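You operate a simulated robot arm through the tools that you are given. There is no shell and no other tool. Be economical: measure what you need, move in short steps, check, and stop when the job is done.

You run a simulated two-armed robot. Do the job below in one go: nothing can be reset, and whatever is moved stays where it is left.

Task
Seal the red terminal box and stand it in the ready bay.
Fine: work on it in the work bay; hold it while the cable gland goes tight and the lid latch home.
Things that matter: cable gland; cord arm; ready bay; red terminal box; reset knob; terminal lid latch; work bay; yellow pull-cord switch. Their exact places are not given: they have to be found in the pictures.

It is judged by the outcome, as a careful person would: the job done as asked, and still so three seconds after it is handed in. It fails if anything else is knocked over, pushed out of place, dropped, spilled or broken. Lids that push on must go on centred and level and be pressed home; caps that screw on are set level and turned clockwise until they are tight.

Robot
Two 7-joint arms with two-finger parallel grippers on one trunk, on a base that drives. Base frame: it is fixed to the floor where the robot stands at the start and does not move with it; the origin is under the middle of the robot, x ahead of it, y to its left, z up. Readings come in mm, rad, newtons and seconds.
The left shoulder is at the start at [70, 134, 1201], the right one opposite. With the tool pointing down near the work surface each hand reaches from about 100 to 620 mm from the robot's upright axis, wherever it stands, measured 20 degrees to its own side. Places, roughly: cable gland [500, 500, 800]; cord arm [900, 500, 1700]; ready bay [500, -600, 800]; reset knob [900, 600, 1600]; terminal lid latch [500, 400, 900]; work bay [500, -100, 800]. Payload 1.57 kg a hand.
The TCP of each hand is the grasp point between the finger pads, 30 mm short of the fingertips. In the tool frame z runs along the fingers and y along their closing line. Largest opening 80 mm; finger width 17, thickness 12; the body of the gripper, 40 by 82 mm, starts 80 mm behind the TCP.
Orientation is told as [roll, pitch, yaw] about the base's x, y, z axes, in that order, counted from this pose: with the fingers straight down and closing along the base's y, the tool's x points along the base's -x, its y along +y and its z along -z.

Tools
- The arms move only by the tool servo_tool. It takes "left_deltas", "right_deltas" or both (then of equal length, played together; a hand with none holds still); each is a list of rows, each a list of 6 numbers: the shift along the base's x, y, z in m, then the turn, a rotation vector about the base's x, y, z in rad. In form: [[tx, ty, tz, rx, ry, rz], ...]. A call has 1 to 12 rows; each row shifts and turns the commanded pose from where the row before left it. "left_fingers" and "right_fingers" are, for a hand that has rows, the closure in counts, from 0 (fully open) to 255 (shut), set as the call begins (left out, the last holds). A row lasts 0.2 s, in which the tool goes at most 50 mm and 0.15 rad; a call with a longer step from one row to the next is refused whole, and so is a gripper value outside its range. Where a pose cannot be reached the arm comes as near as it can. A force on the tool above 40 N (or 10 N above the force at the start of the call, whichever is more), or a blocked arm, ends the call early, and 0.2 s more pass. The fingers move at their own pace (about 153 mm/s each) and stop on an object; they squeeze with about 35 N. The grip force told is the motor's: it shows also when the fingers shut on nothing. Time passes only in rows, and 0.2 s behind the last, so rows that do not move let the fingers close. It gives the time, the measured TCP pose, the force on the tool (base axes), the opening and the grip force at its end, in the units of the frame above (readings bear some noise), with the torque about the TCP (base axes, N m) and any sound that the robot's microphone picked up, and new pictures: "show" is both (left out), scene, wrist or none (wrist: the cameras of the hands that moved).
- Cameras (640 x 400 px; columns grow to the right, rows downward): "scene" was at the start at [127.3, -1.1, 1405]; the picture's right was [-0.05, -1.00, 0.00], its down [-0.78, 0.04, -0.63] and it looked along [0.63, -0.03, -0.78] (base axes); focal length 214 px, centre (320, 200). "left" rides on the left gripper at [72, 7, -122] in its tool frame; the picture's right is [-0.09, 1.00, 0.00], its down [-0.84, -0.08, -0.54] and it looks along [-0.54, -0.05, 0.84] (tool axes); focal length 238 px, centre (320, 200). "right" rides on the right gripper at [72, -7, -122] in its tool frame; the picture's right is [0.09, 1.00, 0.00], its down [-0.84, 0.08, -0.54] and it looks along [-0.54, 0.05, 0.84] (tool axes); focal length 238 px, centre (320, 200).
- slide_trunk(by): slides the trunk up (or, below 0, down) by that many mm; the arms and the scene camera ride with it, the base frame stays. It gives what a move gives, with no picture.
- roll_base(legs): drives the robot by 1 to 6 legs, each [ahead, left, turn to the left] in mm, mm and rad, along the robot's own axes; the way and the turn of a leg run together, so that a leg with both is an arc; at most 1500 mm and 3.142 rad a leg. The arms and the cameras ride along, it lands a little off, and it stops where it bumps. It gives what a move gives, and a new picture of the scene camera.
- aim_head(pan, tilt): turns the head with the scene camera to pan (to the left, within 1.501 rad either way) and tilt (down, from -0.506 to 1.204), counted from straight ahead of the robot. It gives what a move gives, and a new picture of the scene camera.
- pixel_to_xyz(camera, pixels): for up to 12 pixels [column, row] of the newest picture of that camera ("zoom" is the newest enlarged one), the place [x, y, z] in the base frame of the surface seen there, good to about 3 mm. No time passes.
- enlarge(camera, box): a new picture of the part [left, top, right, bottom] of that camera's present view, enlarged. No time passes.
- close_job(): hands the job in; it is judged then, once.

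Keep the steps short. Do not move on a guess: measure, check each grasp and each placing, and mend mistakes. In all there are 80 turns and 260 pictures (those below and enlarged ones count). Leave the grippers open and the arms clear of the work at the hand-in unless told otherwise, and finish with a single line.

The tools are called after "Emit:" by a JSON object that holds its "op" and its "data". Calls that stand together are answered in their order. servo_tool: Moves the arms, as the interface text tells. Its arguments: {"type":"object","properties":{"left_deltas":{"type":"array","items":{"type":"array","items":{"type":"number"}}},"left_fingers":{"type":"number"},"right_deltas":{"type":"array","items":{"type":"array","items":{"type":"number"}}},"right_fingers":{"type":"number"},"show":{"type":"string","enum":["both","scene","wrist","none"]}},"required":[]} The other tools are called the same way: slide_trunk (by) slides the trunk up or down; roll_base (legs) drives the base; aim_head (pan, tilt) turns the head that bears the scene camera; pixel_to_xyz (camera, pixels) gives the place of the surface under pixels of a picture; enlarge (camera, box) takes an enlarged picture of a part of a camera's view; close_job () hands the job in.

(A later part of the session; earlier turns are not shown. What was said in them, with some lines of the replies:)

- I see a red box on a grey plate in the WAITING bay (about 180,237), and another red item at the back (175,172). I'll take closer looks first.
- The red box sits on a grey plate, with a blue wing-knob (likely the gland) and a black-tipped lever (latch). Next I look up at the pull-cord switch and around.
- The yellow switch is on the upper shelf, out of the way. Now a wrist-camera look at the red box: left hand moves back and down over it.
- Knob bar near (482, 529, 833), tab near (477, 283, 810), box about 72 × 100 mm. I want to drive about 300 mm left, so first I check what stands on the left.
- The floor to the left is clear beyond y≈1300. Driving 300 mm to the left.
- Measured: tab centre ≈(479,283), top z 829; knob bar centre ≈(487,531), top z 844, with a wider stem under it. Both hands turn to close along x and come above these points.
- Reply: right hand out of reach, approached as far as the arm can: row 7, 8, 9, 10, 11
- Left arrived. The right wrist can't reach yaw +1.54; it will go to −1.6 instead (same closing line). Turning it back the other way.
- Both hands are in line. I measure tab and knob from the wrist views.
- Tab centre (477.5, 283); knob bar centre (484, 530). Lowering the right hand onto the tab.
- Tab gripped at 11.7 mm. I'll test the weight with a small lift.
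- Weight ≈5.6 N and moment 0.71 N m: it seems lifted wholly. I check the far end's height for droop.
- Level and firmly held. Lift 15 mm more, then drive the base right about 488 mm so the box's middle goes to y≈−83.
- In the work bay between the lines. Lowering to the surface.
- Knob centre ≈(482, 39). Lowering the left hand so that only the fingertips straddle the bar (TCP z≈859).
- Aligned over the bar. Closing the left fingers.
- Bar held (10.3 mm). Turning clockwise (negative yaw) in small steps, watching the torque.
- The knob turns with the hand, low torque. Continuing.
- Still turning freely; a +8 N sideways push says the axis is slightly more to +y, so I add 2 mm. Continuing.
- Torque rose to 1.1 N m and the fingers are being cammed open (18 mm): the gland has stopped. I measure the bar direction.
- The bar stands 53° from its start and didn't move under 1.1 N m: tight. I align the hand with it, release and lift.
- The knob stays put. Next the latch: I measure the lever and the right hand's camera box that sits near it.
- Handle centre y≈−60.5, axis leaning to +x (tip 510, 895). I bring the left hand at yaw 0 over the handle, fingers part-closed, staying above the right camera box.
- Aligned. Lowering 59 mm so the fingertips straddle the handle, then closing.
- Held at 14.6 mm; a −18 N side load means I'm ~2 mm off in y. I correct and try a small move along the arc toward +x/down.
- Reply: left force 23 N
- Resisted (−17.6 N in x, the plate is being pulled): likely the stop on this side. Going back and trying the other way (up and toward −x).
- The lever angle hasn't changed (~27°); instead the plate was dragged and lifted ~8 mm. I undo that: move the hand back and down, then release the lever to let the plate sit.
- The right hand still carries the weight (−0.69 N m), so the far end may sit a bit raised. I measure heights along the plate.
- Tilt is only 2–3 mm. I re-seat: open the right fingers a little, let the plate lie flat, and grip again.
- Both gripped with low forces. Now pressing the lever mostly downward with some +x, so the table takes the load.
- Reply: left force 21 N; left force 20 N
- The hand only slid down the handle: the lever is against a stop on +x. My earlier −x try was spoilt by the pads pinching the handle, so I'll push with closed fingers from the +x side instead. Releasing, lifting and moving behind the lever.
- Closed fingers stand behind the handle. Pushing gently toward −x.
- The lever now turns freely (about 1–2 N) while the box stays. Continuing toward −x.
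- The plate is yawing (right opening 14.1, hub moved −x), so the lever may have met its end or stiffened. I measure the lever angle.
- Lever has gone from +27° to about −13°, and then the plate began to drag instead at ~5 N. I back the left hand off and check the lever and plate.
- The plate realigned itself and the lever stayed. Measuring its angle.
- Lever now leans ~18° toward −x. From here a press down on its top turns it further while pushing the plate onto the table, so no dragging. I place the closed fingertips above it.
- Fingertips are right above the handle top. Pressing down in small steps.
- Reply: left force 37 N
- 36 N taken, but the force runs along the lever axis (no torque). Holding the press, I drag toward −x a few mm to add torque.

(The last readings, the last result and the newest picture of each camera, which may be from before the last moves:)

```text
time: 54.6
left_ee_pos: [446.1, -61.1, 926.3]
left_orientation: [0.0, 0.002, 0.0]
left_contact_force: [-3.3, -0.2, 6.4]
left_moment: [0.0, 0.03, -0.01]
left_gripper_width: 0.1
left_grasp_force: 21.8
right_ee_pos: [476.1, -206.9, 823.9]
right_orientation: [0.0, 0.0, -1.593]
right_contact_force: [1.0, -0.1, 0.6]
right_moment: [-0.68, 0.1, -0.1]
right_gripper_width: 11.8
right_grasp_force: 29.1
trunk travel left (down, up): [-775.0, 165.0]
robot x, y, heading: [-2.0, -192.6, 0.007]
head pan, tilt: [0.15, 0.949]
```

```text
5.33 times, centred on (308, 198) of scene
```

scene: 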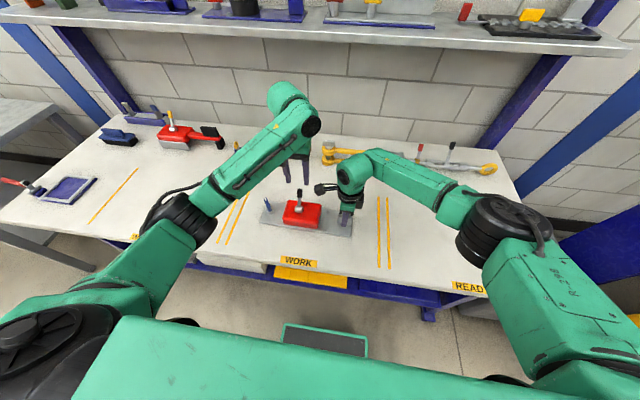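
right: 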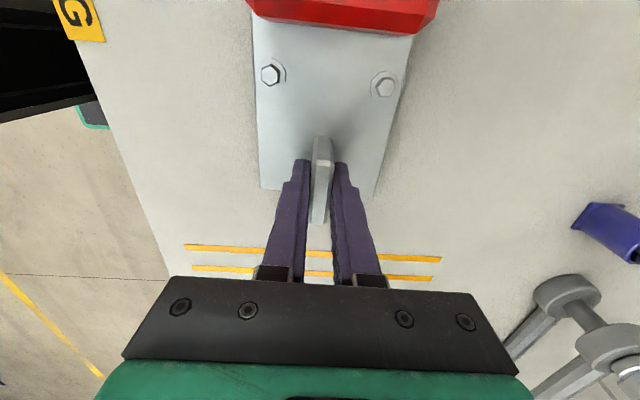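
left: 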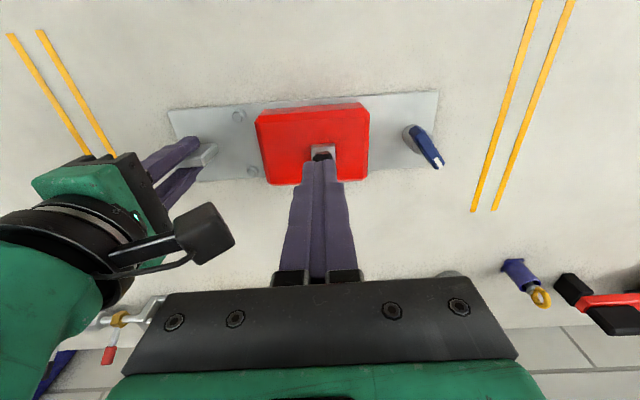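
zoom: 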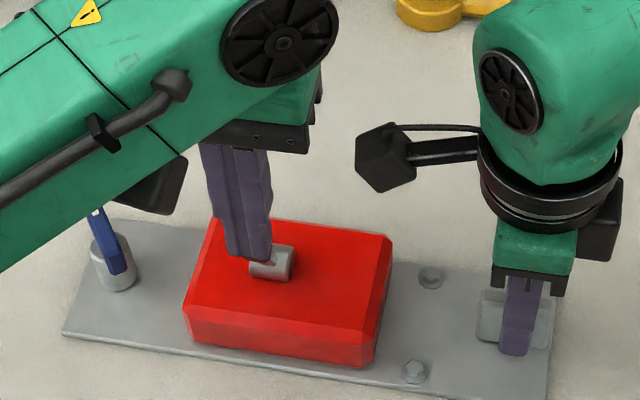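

The fingertips slid off the top. I lift and look at the lever again.

Emit:
{"op": "servo_tool", "data": {"left_deltas": [[0.0, 0, 0.025, 0, 0, 0], [0, 0.03, 0.02, 0, 0, 0], [0.02, 0.03, 0, 0, 0, 0], [0.02, 0.02, 0, 0, 0, 0]], "show": "wrist"}}

Emit:
{"op": "enlarge", "data": {"camera": "scene", "box": [280, 185, 325, 220]}}

```text
time: 55.6
left_ee_pos: [485.1, 20.4, 972.6]
left_orientation: [-0.001, -0.001, -0.001]
left_contact_force: [1.1, -0.3, 0.2]
left_moment: [0.03, 0.02, -0.01]
left_gripper_width: 0.1
left_grasp_force: 21.3
right_ee_pos: [477.1, -207.4, 823.5]
right_orientation: [0.0, 0.001, -1.593]
right_contact_force: [0.5, 0.7, 4.4]
right_moment: [-0.47, 0.15, -0.08]
right_gripper_width: 11.8
right_grasp_force: 29.2
trunk travel left (down, up): [-775.0, 165.0]
robot x, y, heading: [1.2, -197.3, -0.001]
head pan, tilt: [0.15, 0.949]
```

left: 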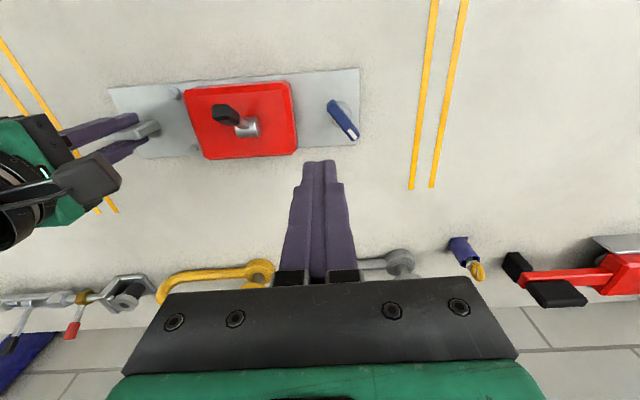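

```text
11.43 times, centred on (302, 202) of scene
```

zoom: 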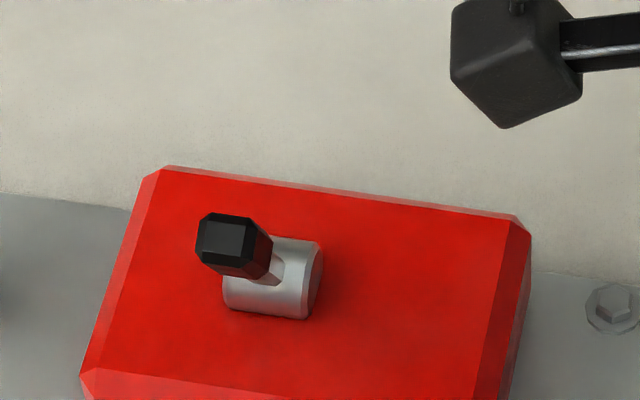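

Emit:
{"op": "pixel_to_xyz", "data": {"camera": "zoom", "pixels": [[222, 222], [222, 248], [235, 265], [255, 250], [278, 265], [260, 300], [225, 298], [310, 290], [300, 245]]}}

```text
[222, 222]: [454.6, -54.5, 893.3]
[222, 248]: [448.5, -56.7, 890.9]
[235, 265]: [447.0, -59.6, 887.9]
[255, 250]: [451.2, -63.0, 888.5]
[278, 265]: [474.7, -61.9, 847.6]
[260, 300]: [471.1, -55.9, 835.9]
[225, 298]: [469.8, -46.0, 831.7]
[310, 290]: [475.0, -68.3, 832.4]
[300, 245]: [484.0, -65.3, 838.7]
```

The lever now leans ~27° to −x (it moved 9° more), so it's not home yet. I push again on its +x/top face, going −x and down together.

Emit:
{"op": "servo_tool", "data": {"left_deltas": [[0.002, -0.027, 0, 0, 0, 0], [0.002, -0.027, 0, 0, 0, 0], [0.001, -0.026, 0, 0, 0, 0], [0, 0, -0.03, 0, 0, 0], [0, 0, -0.03, 0, 0, 0], [0, 0, -0.007, 0, 0, 0], [0, 0, 0, 0, 0, 0]], "show": "none"}}

Emit:
{"op": "servo_tool", "data": {"left_deltas": [[-0.006, 0, -0.001, 0, 0, 0], [-0.006, 0, -0.003, 0, 0, 0], [-0.005, 0, -0.003, 0, 0, 0], [-0.004, 0, -0.003, 0, 0, 0], [0, 0, 0, 0, 0, 0]], "show": "wrist"}}

Emit:
{"op": "enlarge", "data": {"camera": "scene", "box": [280, 185, 325, 220]}}

```text
time: 57.2
left_ee_pos: [491.1, -58.7, 904.8]
left_orientation: [-0.001, -0.001, 0.0]
left_contact_force: [-0.1, 0.5, 0.6]
left_moment: [-0.01, 0.0, 0.01]
left_gripper_width: 0.0
left_grasp_force: 20.8
right_ee_pos: [477.1, -207.8, 823.1]
right_orientation: [0.001, -0.001, -1.593]
right_contact_force: [1.9, 2.4, 8.6]
right_moment: [0.28, 0.06, -0.03]
right_gripper_width: 11.5
right_grasp_force: 28.7
trunk travel left (down, up): [-775.0, 165.0]
robot x, y, heading: [0.5, -195.7, 0.004]
head pan, tilt: [0.15, 0.949]
```

```text
time: 58.4
left_ee_pos: [471.3, -60.5, 896.7]
left_orientation: [-0.001, -0.009, -0.001]
left_contact_force: [13.2, -1.5, 14.3]
left_moment: [-0.06, -0.29, 0.02]
left_gripper_width: 0.1
left_grasp_force: 21.4
right_ee_pos: [474.8, -208.5, 823.3]
right_orientation: [-0.001, 0.0, -1.59]
right_contact_force: [-8.8, 3.4, 6.1]
right_moment: [0.02, -0.11, 0.55]
right_gripper_width: 12.1
right_grasp_force: 29.6
trunk travel left (down, up): [-775.0, 165.0]
robot x, y, heading: [-2.6, -196.7, 0.002]
head pan, tilt: [0.15, 0.949]
```

left: 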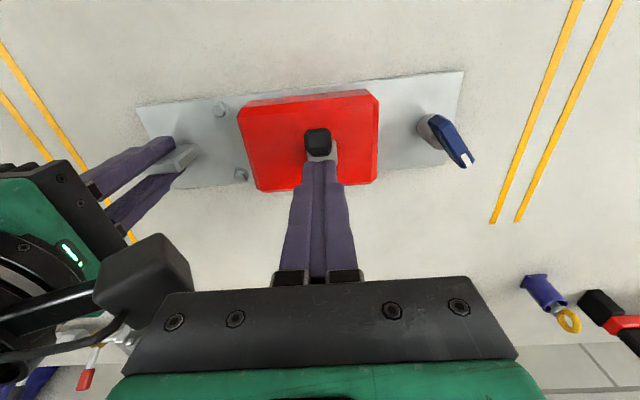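

```text
11.43 times, centred on (302, 202) of scene
```

zoom: 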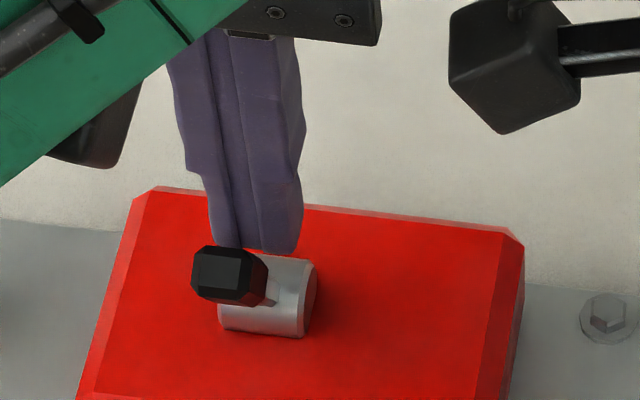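

Emit:
{"op": "pixel_to_xyz", "data": {"camera": "zoom", "pixels": [[215, 255], [220, 275], [225, 298], [250, 280], [258, 320], [225, 318], [300, 310], [140, 200], [510, 245]]}}

```text
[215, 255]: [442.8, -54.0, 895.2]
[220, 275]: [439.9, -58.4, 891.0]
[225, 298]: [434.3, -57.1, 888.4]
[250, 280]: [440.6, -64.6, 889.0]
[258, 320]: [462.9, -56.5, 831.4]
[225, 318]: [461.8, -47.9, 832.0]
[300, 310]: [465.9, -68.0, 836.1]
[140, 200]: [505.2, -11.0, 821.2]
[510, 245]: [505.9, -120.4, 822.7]
```

Lever sits at about −28° and resisted ~1 N m: its end stop, 55° of travel, the same as the gland's. The latch is home. Backing the left hand off and clear.

Emit:
{"op": "servo_tool", "data": {"left_deltas": [[0.008, 0, 0.003, 0, 0, 0], [0.02, 0, 0.01, 0, 0, 0], [0.02, 0, 0.03, 0, 0, 0], [0, 0.03, 0.03, 0, 0, 0], [-0.02, 0.04, 0.02, 0, 0, 0], [-0.03, 0.04, 0, 0, 0, 0], [-0.03, 0.04, 0, 0, 0, 0], [-0.03, 0.04, 0, 0, 0, 0]], "left_fingers": 255, "show": "none"}}

Emit:
{"op": "aim_head", "data": {"pan": -0.3, "tilt": 0.9}}

Emit:
{"op": "enlarge", "data": {"camera": "scene", "box": [150, 150, 280, 240]}}

```text
time: 60.2
left_ee_pos: [408.2, 130.9, 989.7]
left_orientation: [0.0, -0.001, -0.003]
left_contact_force: [-0.3, 0.1, 0.5]
left_moment: [-0.02, 0.0, 0.01]
left_gripper_width: 0.2
left_grasp_force: 21.7
right_ee_pos: [475.7, -207.2, 823.0]
right_orientation: [0.0, 0.001, -1.591]
right_contact_force: [-1.6, -1.3, 4.5]
right_moment: [0.0, -0.29, 0.06]
right_gripper_width: 12.0
right_grasp_force: 29.3
trunk travel left (down, up): [-775.0, 165.0]
robot x, y, heading: [-2.8, -195.3, -0.004]
head pan, tilt: [0.15, 0.949]
```

```text
time: 61.1
left_ee_pos: [409.0, 129.2, 989.9]
left_orientation: [0.0, -0.004, -0.001]
left_contact_force: [0.3, 0.3, -0.9]
left_moment: [0.04, 0.02, -0.03]
left_gripper_width: 0.0
left_grasp_force: 21.7
right_ee_pos: [476.7, -208.4, 823.6]
right_orientation: [0.0, 0.0, -1.593]
right_contact_force: [-2.6, 0.7, 3.0]
right_moment: [-0.4, 0.03, 0.12]
right_gripper_width: 11.9
right_grasp_force: 28.9
trunk travel left (down, up): [-775.0, 165.0]
robot x, y, heading: [-0.8, -197.1, -0.003]
head pan, tilt: [-0.3, 0.901]
```

scene: 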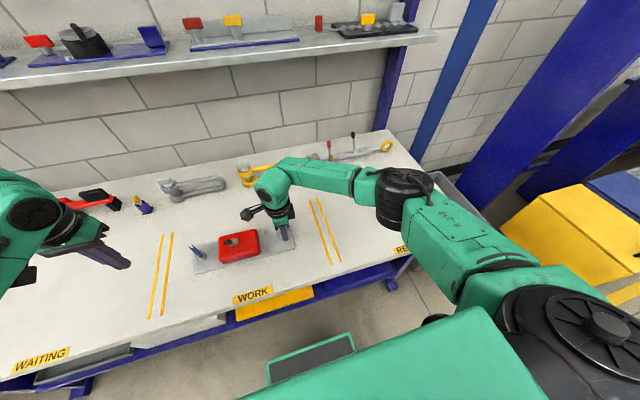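

```text
4.44 times, centred on (215, 195) of scene
```

zoom: 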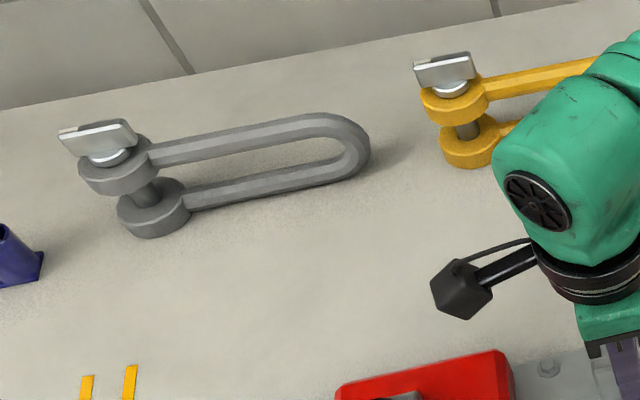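

Checking the ready bay, bench end, and obstacles on the right, including where my right elbow is.

Emit:
{"op": "pixel_to_xyz", "data": {"camera": "scene", "pixels": [[402, 250], [320, 230], [330, 262], [388, 135], [430, 190], [400, 190], [430, 205], [580, 215], [560, 290], [470, 180], [620, 330]]}}

Emit:
{"op": "aim_head", "data": {"pan": -0.9, "tilt": 0.8}}

```text
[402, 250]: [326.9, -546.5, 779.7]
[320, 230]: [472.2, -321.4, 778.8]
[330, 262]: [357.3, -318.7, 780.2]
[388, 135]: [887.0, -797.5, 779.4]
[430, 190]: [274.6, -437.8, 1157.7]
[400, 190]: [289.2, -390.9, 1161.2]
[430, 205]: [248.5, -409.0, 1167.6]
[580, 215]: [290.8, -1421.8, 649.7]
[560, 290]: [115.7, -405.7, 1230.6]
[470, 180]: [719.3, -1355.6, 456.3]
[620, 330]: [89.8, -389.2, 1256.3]
```

```text
time: 62.1
left_ee_pos: [410.3, 129.4, 989.8]
left_orientation: [0.0, -0.001, 0.0]
left_contact_force: [0.3, 0.2, -0.2]
left_moment: [-0.02, 0.0, -0.03]
left_gripper_width: 0.0
left_grasp_force: 21.4
right_ee_pos: [476.6, -207.0, 823.1]
right_orientation: [0.0, -0.001, -1.592]
right_contact_force: [-1.9, 1.4, 2.6]
right_moment: [-0.11, 0.02, 0.11]
right_gripper_width: 11.9
right_grasp_force: 29.4
trunk travel left (down, up): [-775.0, 165.0]
robot x, y, heading: [6.1, -194.9, -0.002]
head pan, tilt: [-0.901, 0.799]
```

scene: 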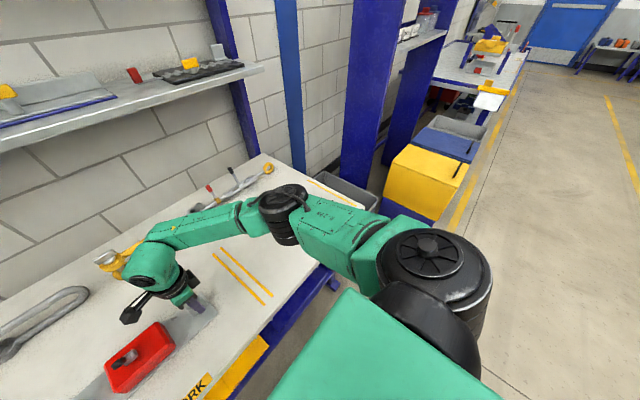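

Path is clear (cabinet at y≈−1400). Lifting the box 25 mm with the right hand and checking.

Emit:
{"op": "aim_head", "data": {"pan": 0.0, "tilt": 0.95}}

Emit:
{"op": "servo_tool", "data": {"right_deltas": [[0, 0, 0.006, 0, 0, 0], [0, 0, 0.007, 0, 0, 0], [0, 0, 0.007, 0, 0, 0], [0, 0, 0.005, 0, 0, 0], [0, 0, 0, 0, 0, 0]], "show": "scene"}}

Emit:
{"op": "enlarge", "data": {"camera": "scene", "box": [190, 150, 350, 250]}}

```text
time: 63.3
left_ee_pos: [409.2, 130.4, 988.1]
left_orientation: [0.0, -0.002, 0.0]
left_contact_force: [-0.8, -0.2, -0.2]
left_moment: [-0.02, 0.02, 0.0]
left_gripper_width: 0.0
left_grasp_force: 21.2
right_ee_pos: [476.8, -209.7, 822.7]
right_orientation: [0.001, 0.0, -1.591]
right_contact_force: [-1.5, 1.5, 3.3]
right_moment: [0.14, 0.0, 0.11]
right_gripper_width: 11.8
right_grasp_force: 29.3
trunk travel left (down, up): [-775.0, 165.0]
robot x, y, heading: [1.4, -192.3, 0.003]
head pan, tilt: [0.0, 0.949]
```

scene: 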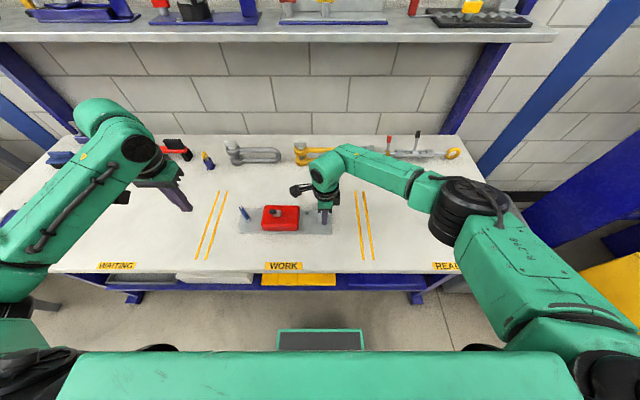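

```text
time: 64.5
left_ee_pos: [410.3, 130.6, 988.8]
left_orientation: [0.0, 0.001, -0.002]
left_contact_force: [-0.1, 0.4, -0.1]
left_moment: [0.04, 0.0, 0.0]
left_gripper_width: 0.2
left_grasp_force: 21.6
right_ee_pos: [477.4, -207.7, 848.2]
right_orientation: [-0.001, -0.002, -1.592]
right_contact_force: [0.0, -0.6, -4.8]
right_moment: [-0.69, 0.04, -0.04]
right_gripper_width: 11.7
right_grasp_force: 29.4
trunk travel left (down, up): [-775.0, 165.0]
robot x, y, heading: [0.6, -192.8, 0.004]
head pan, tilt: [0.0, 0.949]
```

scene: 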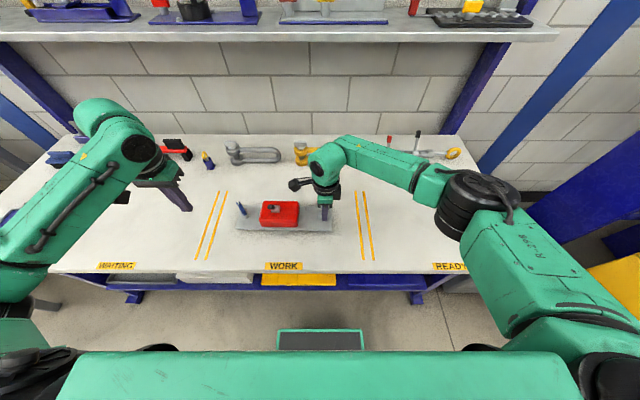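

```text
4.00 times, centred on (270, 200) of scene
```

zoom: 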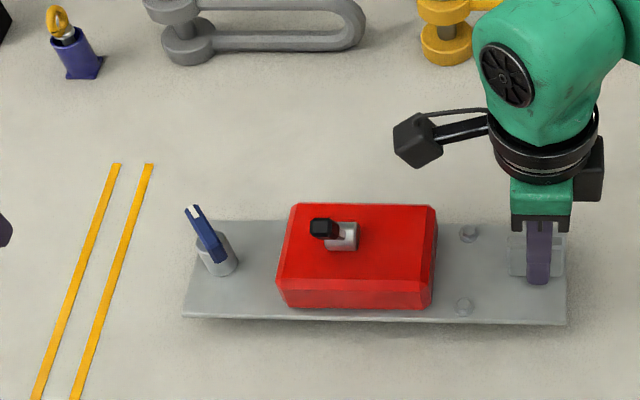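

Lifted level. Checking the READY label position before driving.

Emit:
{"op": "pixel_to_xyz", "data": {"camera": "scene", "pixels": [[433, 266], [466, 266], [266, 266], [303, 266], [238, 228], [332, 230]]}}

Emit:
{"op": "roll_base", "data": {"legs": [[0, -250, 0]]}}

```text
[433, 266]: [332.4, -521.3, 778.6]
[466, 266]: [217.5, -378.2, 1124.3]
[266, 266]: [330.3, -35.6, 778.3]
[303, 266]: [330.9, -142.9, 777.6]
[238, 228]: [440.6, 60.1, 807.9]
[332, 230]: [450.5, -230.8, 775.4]
```

```text
time: 66.3
left_ee_pos: [411.1, -121.0, 988.0]
left_orientation: [-0.001, 0.0, -0.003]
left_contact_force: [-1.1, -0.1, 0.6]
left_moment: [0.01, -0.01, 0.03]
left_gripper_width: 0.1
left_grasp_force: 21.2
right_ee_pos: [476.0, -458.5, 846.6]
right_orientation: [0.0, -0.001, -1.595]
right_contact_force: [-0.7, -0.2, -5.0]
right_moment: [-0.71, 0.04, 0.03]
right_gripper_width: 11.8
right_grasp_force: 29.0
trunk travel left (down, up): [-775.0, 165.0]
robot x, y, heading: [-3.5, -441.7, -0.006]
head pan, tilt: [0.0, 0.949]
```

scene: 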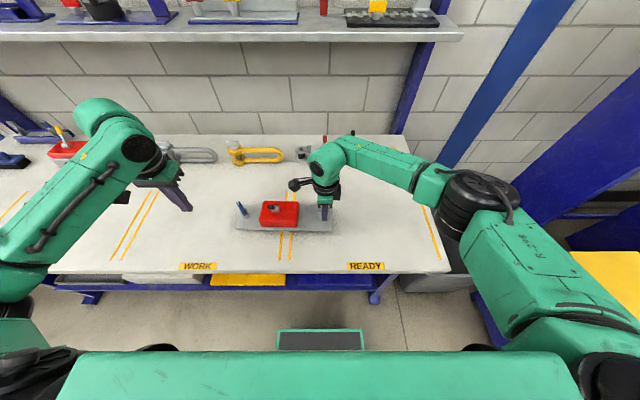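

READY centre is y≈−574; box centre is about −334. Driving 238 mm more to the right after confirming the bay lines.

Emit:
{"op": "pixel_to_xyz", "data": {"camera": "scene", "pixels": [[348, 266], [384, 266], [432, 235], [440, 258], [424, 207], [446, 265]]}}

Emit:
{"op": "roll_base", "data": {"legs": [[0, -238, 0]]}}

Emit:
{"op": "enlarge", "data": {"camera": "scene", "box": [180, 150, 400, 290]}}

```text
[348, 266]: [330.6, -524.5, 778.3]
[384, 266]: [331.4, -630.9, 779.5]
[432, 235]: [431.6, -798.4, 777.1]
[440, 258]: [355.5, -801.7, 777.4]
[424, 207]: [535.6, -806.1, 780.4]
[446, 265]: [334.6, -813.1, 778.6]
```

```text
time: 68.0
left_ee_pos: [412.4, -357.8, 988.6]
left_orientation: [-0.002, 0.0, -0.008]
left_contact_force: [0.7, 0.5, 0.3]
left_moment: [0.01, 0.0, 0.01]
left_gripper_width: 0.0
left_grasp_force: 21.6
right_ee_pos: [476.0, -696.4, 847.0]
right_orientation: [-0.001, -0.001, -1.599]
right_contact_force: [0.0, 0.0, -5.2]
right_moment: [-0.7, 0.01, 0.01]
right_gripper_width: 11.7
right_grasp_force: 29.4
trunk travel left (down, up): [-775.0, 165.0]
robot x, y, heading: [0.3, -680.5, -0.005]
head pan, tilt: [0.0, 0.949]
```

scene: 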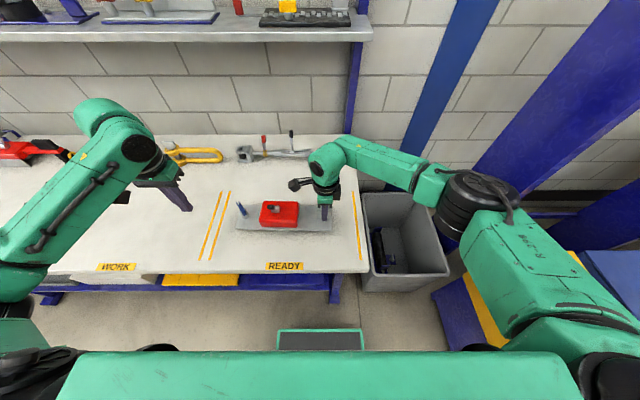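

```text
2.86 times, centred on (290, 220) of scene
```

zoom: 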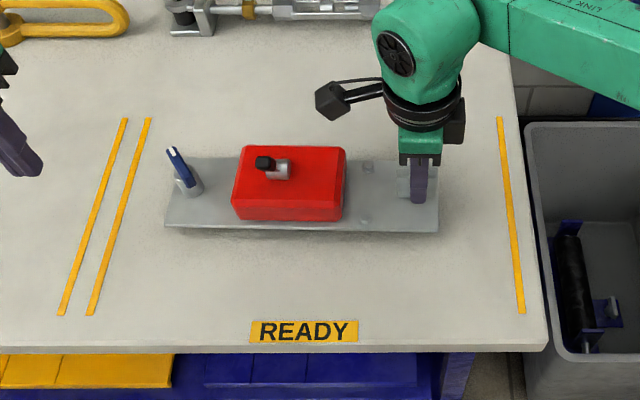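

The box is over the middle of the ready bay, nothing beneath. Lowering 24 mm.

Emit:
{"op": "servo_tool", "data": {"right_deltas": [[0, 0, -0.008, 0, 0, 0], [0, 0, -0.008, 0, 0, 0], [0, 0, -0.005, 0, 0, 0], [0, 0, -0.003, 0, 0, 0], [0, 0, 0, 0, 0, 0]], "show": "scene"}}

Emit:
{"op": "enlarge", "data": {"camera": "scene", "box": [225, 180, 345, 250]}}

```text
time: 69.2
left_ee_pos: [412.4, -359.4, 987.6]
left_orientation: [0.001, 0.0, -0.007]
left_contact_force: [-0.2, -0.4, -1.1]
left_moment: [-0.02, 0.02, -0.01]
left_gripper_width: 0.0
left_grasp_force: 21.8
right_ee_pos: [475.0, -696.2, 823.6]
right_orientation: [-0.001, -0.001, -1.599]
right_contact_force: [0.2, -0.3, -4.8]
right_moment: [-0.72, -0.02, 0.04]
right_gripper_width: 11.9
right_grasp_force: 28.6
trunk travel left (down, up): [-775.0, 165.0]
robot x, y, heading: [0.7, -679.7, -0.004]
head pan, tilt: [0.0, 0.949]
```

scene: 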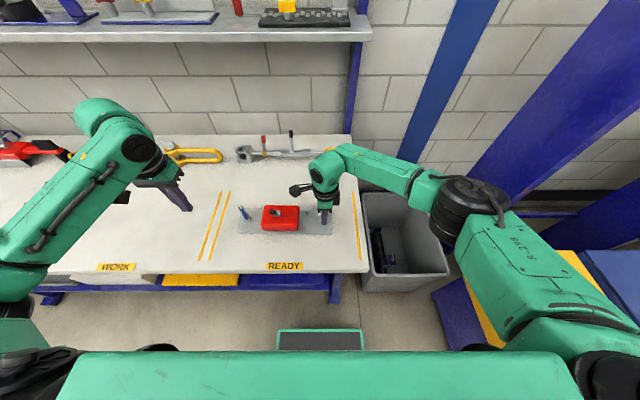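

```text
5.33 times, centred on (285, 215) of scene
```

zoom: 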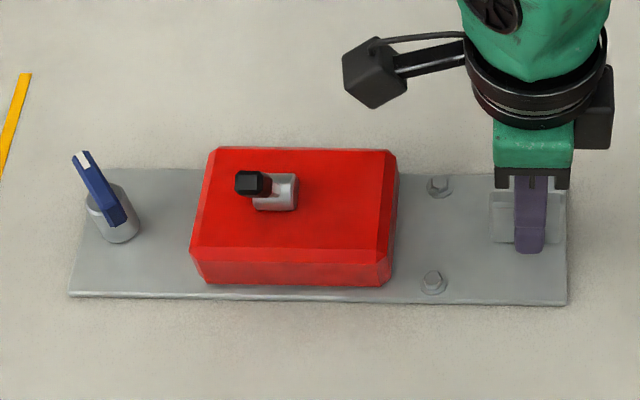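

Still carrying the weight; lowering a millimetre at a time.

Emit:
{"op": "servo_tool", "data": {"right_deltas": [[0, 0, -0.001, 0, 0, 0], [0, 0, -0.001, 0, 0, 0], [0, 0, 0, 0, 0, 0]], "show": "none"}}

```text
time: 70.0
left_ee_pos: [411.0, -359.6, 989.9]
left_orientation: [0.0, 0.0, -0.007]
left_contact_force: [0.4, 0.0, -1.1]
left_moment: [-0.01, 0.0, -0.03]
left_gripper_width: 0.0
left_grasp_force: 21.3
right_ee_pos: [474.1, -696.4, 823.0]
right_orientation: [-0.002, 0.002, -1.6]
right_contact_force: [2.1, -1.0, 4.9]
right_moment: [0.15, 0.15, -0.05]
right_gripper_width: 11.8
right_grasp_force: 29.7
trunk travel left (down, up): [-775.0, 165.0]
robot x, y, heading: [0.4, -678.1, -0.002]
head pan, tilt: [0.0, 0.949]
```

On the table (+4.9 N). Opening the right hand and lifting straight up; opening the left too.

Emit:
{"op": "servo_tool", "data": {"right_deltas": [[0, 0, 0, 0, 0, 0], [0, 0, 0, 0, 0, 0], [0, 0, 0, 0, 0, 0], [0, 0, 0.02, 0, 0, 0], [0, 0, 0.04, 0, 0, 0], [0, 0, 0.04, 0, 0, 0], [0, 0, 0.04, 0, 0, 0], [-0.03, 0, 0.03, 0, 0, 0], [-0.04, 0, 0, 0, 0, 0], [-0.04, -0.03, 0, 0, 0, 0], [-0.04, -0.03, 0, 0, 0, 0]], "left_deltas": [[0, 0, 0, 0, 0, 0], [0, 0, 0, 0, 0, 0], [0, 0, 0, 0, 0, 0], [0, 0, 0, 0, 0, 0], [0, 0, 0, 0, 0, 0], [0, 0, 0, 0, 0, 0], [0, 0, 0, 0, 0, 0], [0, 0, 0, 0, 0, 0], [0, 0, 0, 0, 0, 0], [0, 0, 0, 0, 0, 0], [0, 0, 0, 0, 0, 0]], "left_fingers": 0, "right_fingers": 0, "show": "scene"}}

Emit:
{"op": "enlarge", "data": {"camera": "scene", "box": [225, 180, 345, 250]}}

```text
time: 72.5
left_ee_pos: [409.9, -360.7, 989.8]
left_orientation: [0.001, -0.003, -0.006]
left_contact_force: [-0.4, 0.1, 0.4]
left_moment: [0.0, 0.0, -0.01]
left_gripper_width: 80.0
left_grasp_force: 0.0
right_ee_pos: [323.3, -756.1, 993.7]
right_orientation: [0.0, 0.0, -1.6]
right_contact_force: [-0.7, -0.1, -0.9]
right_moment: [-0.02, 0.0, 0.02]
right_gripper_width: 80.1
right_grasp_force: 0.1
trunk travel left (down, up): [-775.0, 165.0]
robot x, y, heading: [2.2, -681.2, -0.007]
head pan, tilt: [0.0, 0.949]
```

scene: 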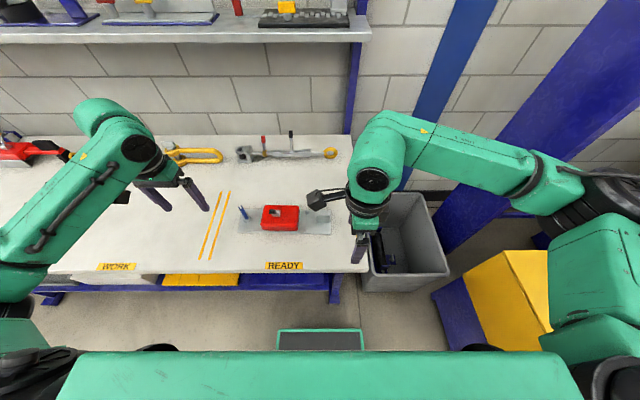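

```text
5.33 times, centred on (285, 215) of scene
```

zoom: 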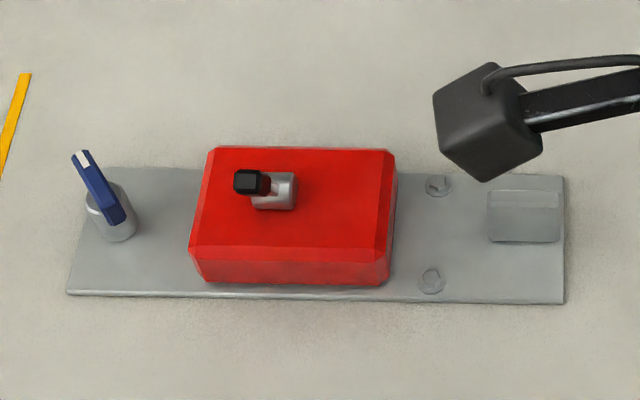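

Box stands flat in the bay. Final check of lever, knob and plate heights.

Emit:
{"op": "pixel_to_xyz", "data": {"camera": "zoom", "pixels": [[248, 175], [245, 185], [275, 200], [255, 203], [294, 203], [84, 158], [117, 217], [70, 293], [562, 300], [110, 235], [200, 250], [215, 152]]}}

```text
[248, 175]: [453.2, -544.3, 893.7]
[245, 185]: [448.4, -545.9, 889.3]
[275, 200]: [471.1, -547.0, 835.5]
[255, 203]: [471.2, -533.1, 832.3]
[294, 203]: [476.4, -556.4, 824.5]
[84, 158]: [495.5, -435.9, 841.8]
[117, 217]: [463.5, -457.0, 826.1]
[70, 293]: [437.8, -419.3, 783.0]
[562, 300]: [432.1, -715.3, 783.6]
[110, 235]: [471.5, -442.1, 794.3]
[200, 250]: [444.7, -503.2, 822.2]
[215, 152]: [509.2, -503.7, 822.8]
```

Lever at its stop (−28°), knob at its stop, plate flat at z≈783, both hands open and clear. Handing in.

Emit:
{"op": "close_job", "data": {}}

```text
The job is handed in.
```

The red terminal box is sealed and standing flat in the ready bay: the cable gland is turned clockwise to its stop, the lid latch is pushed over to its stop, and both hands are open and clear.
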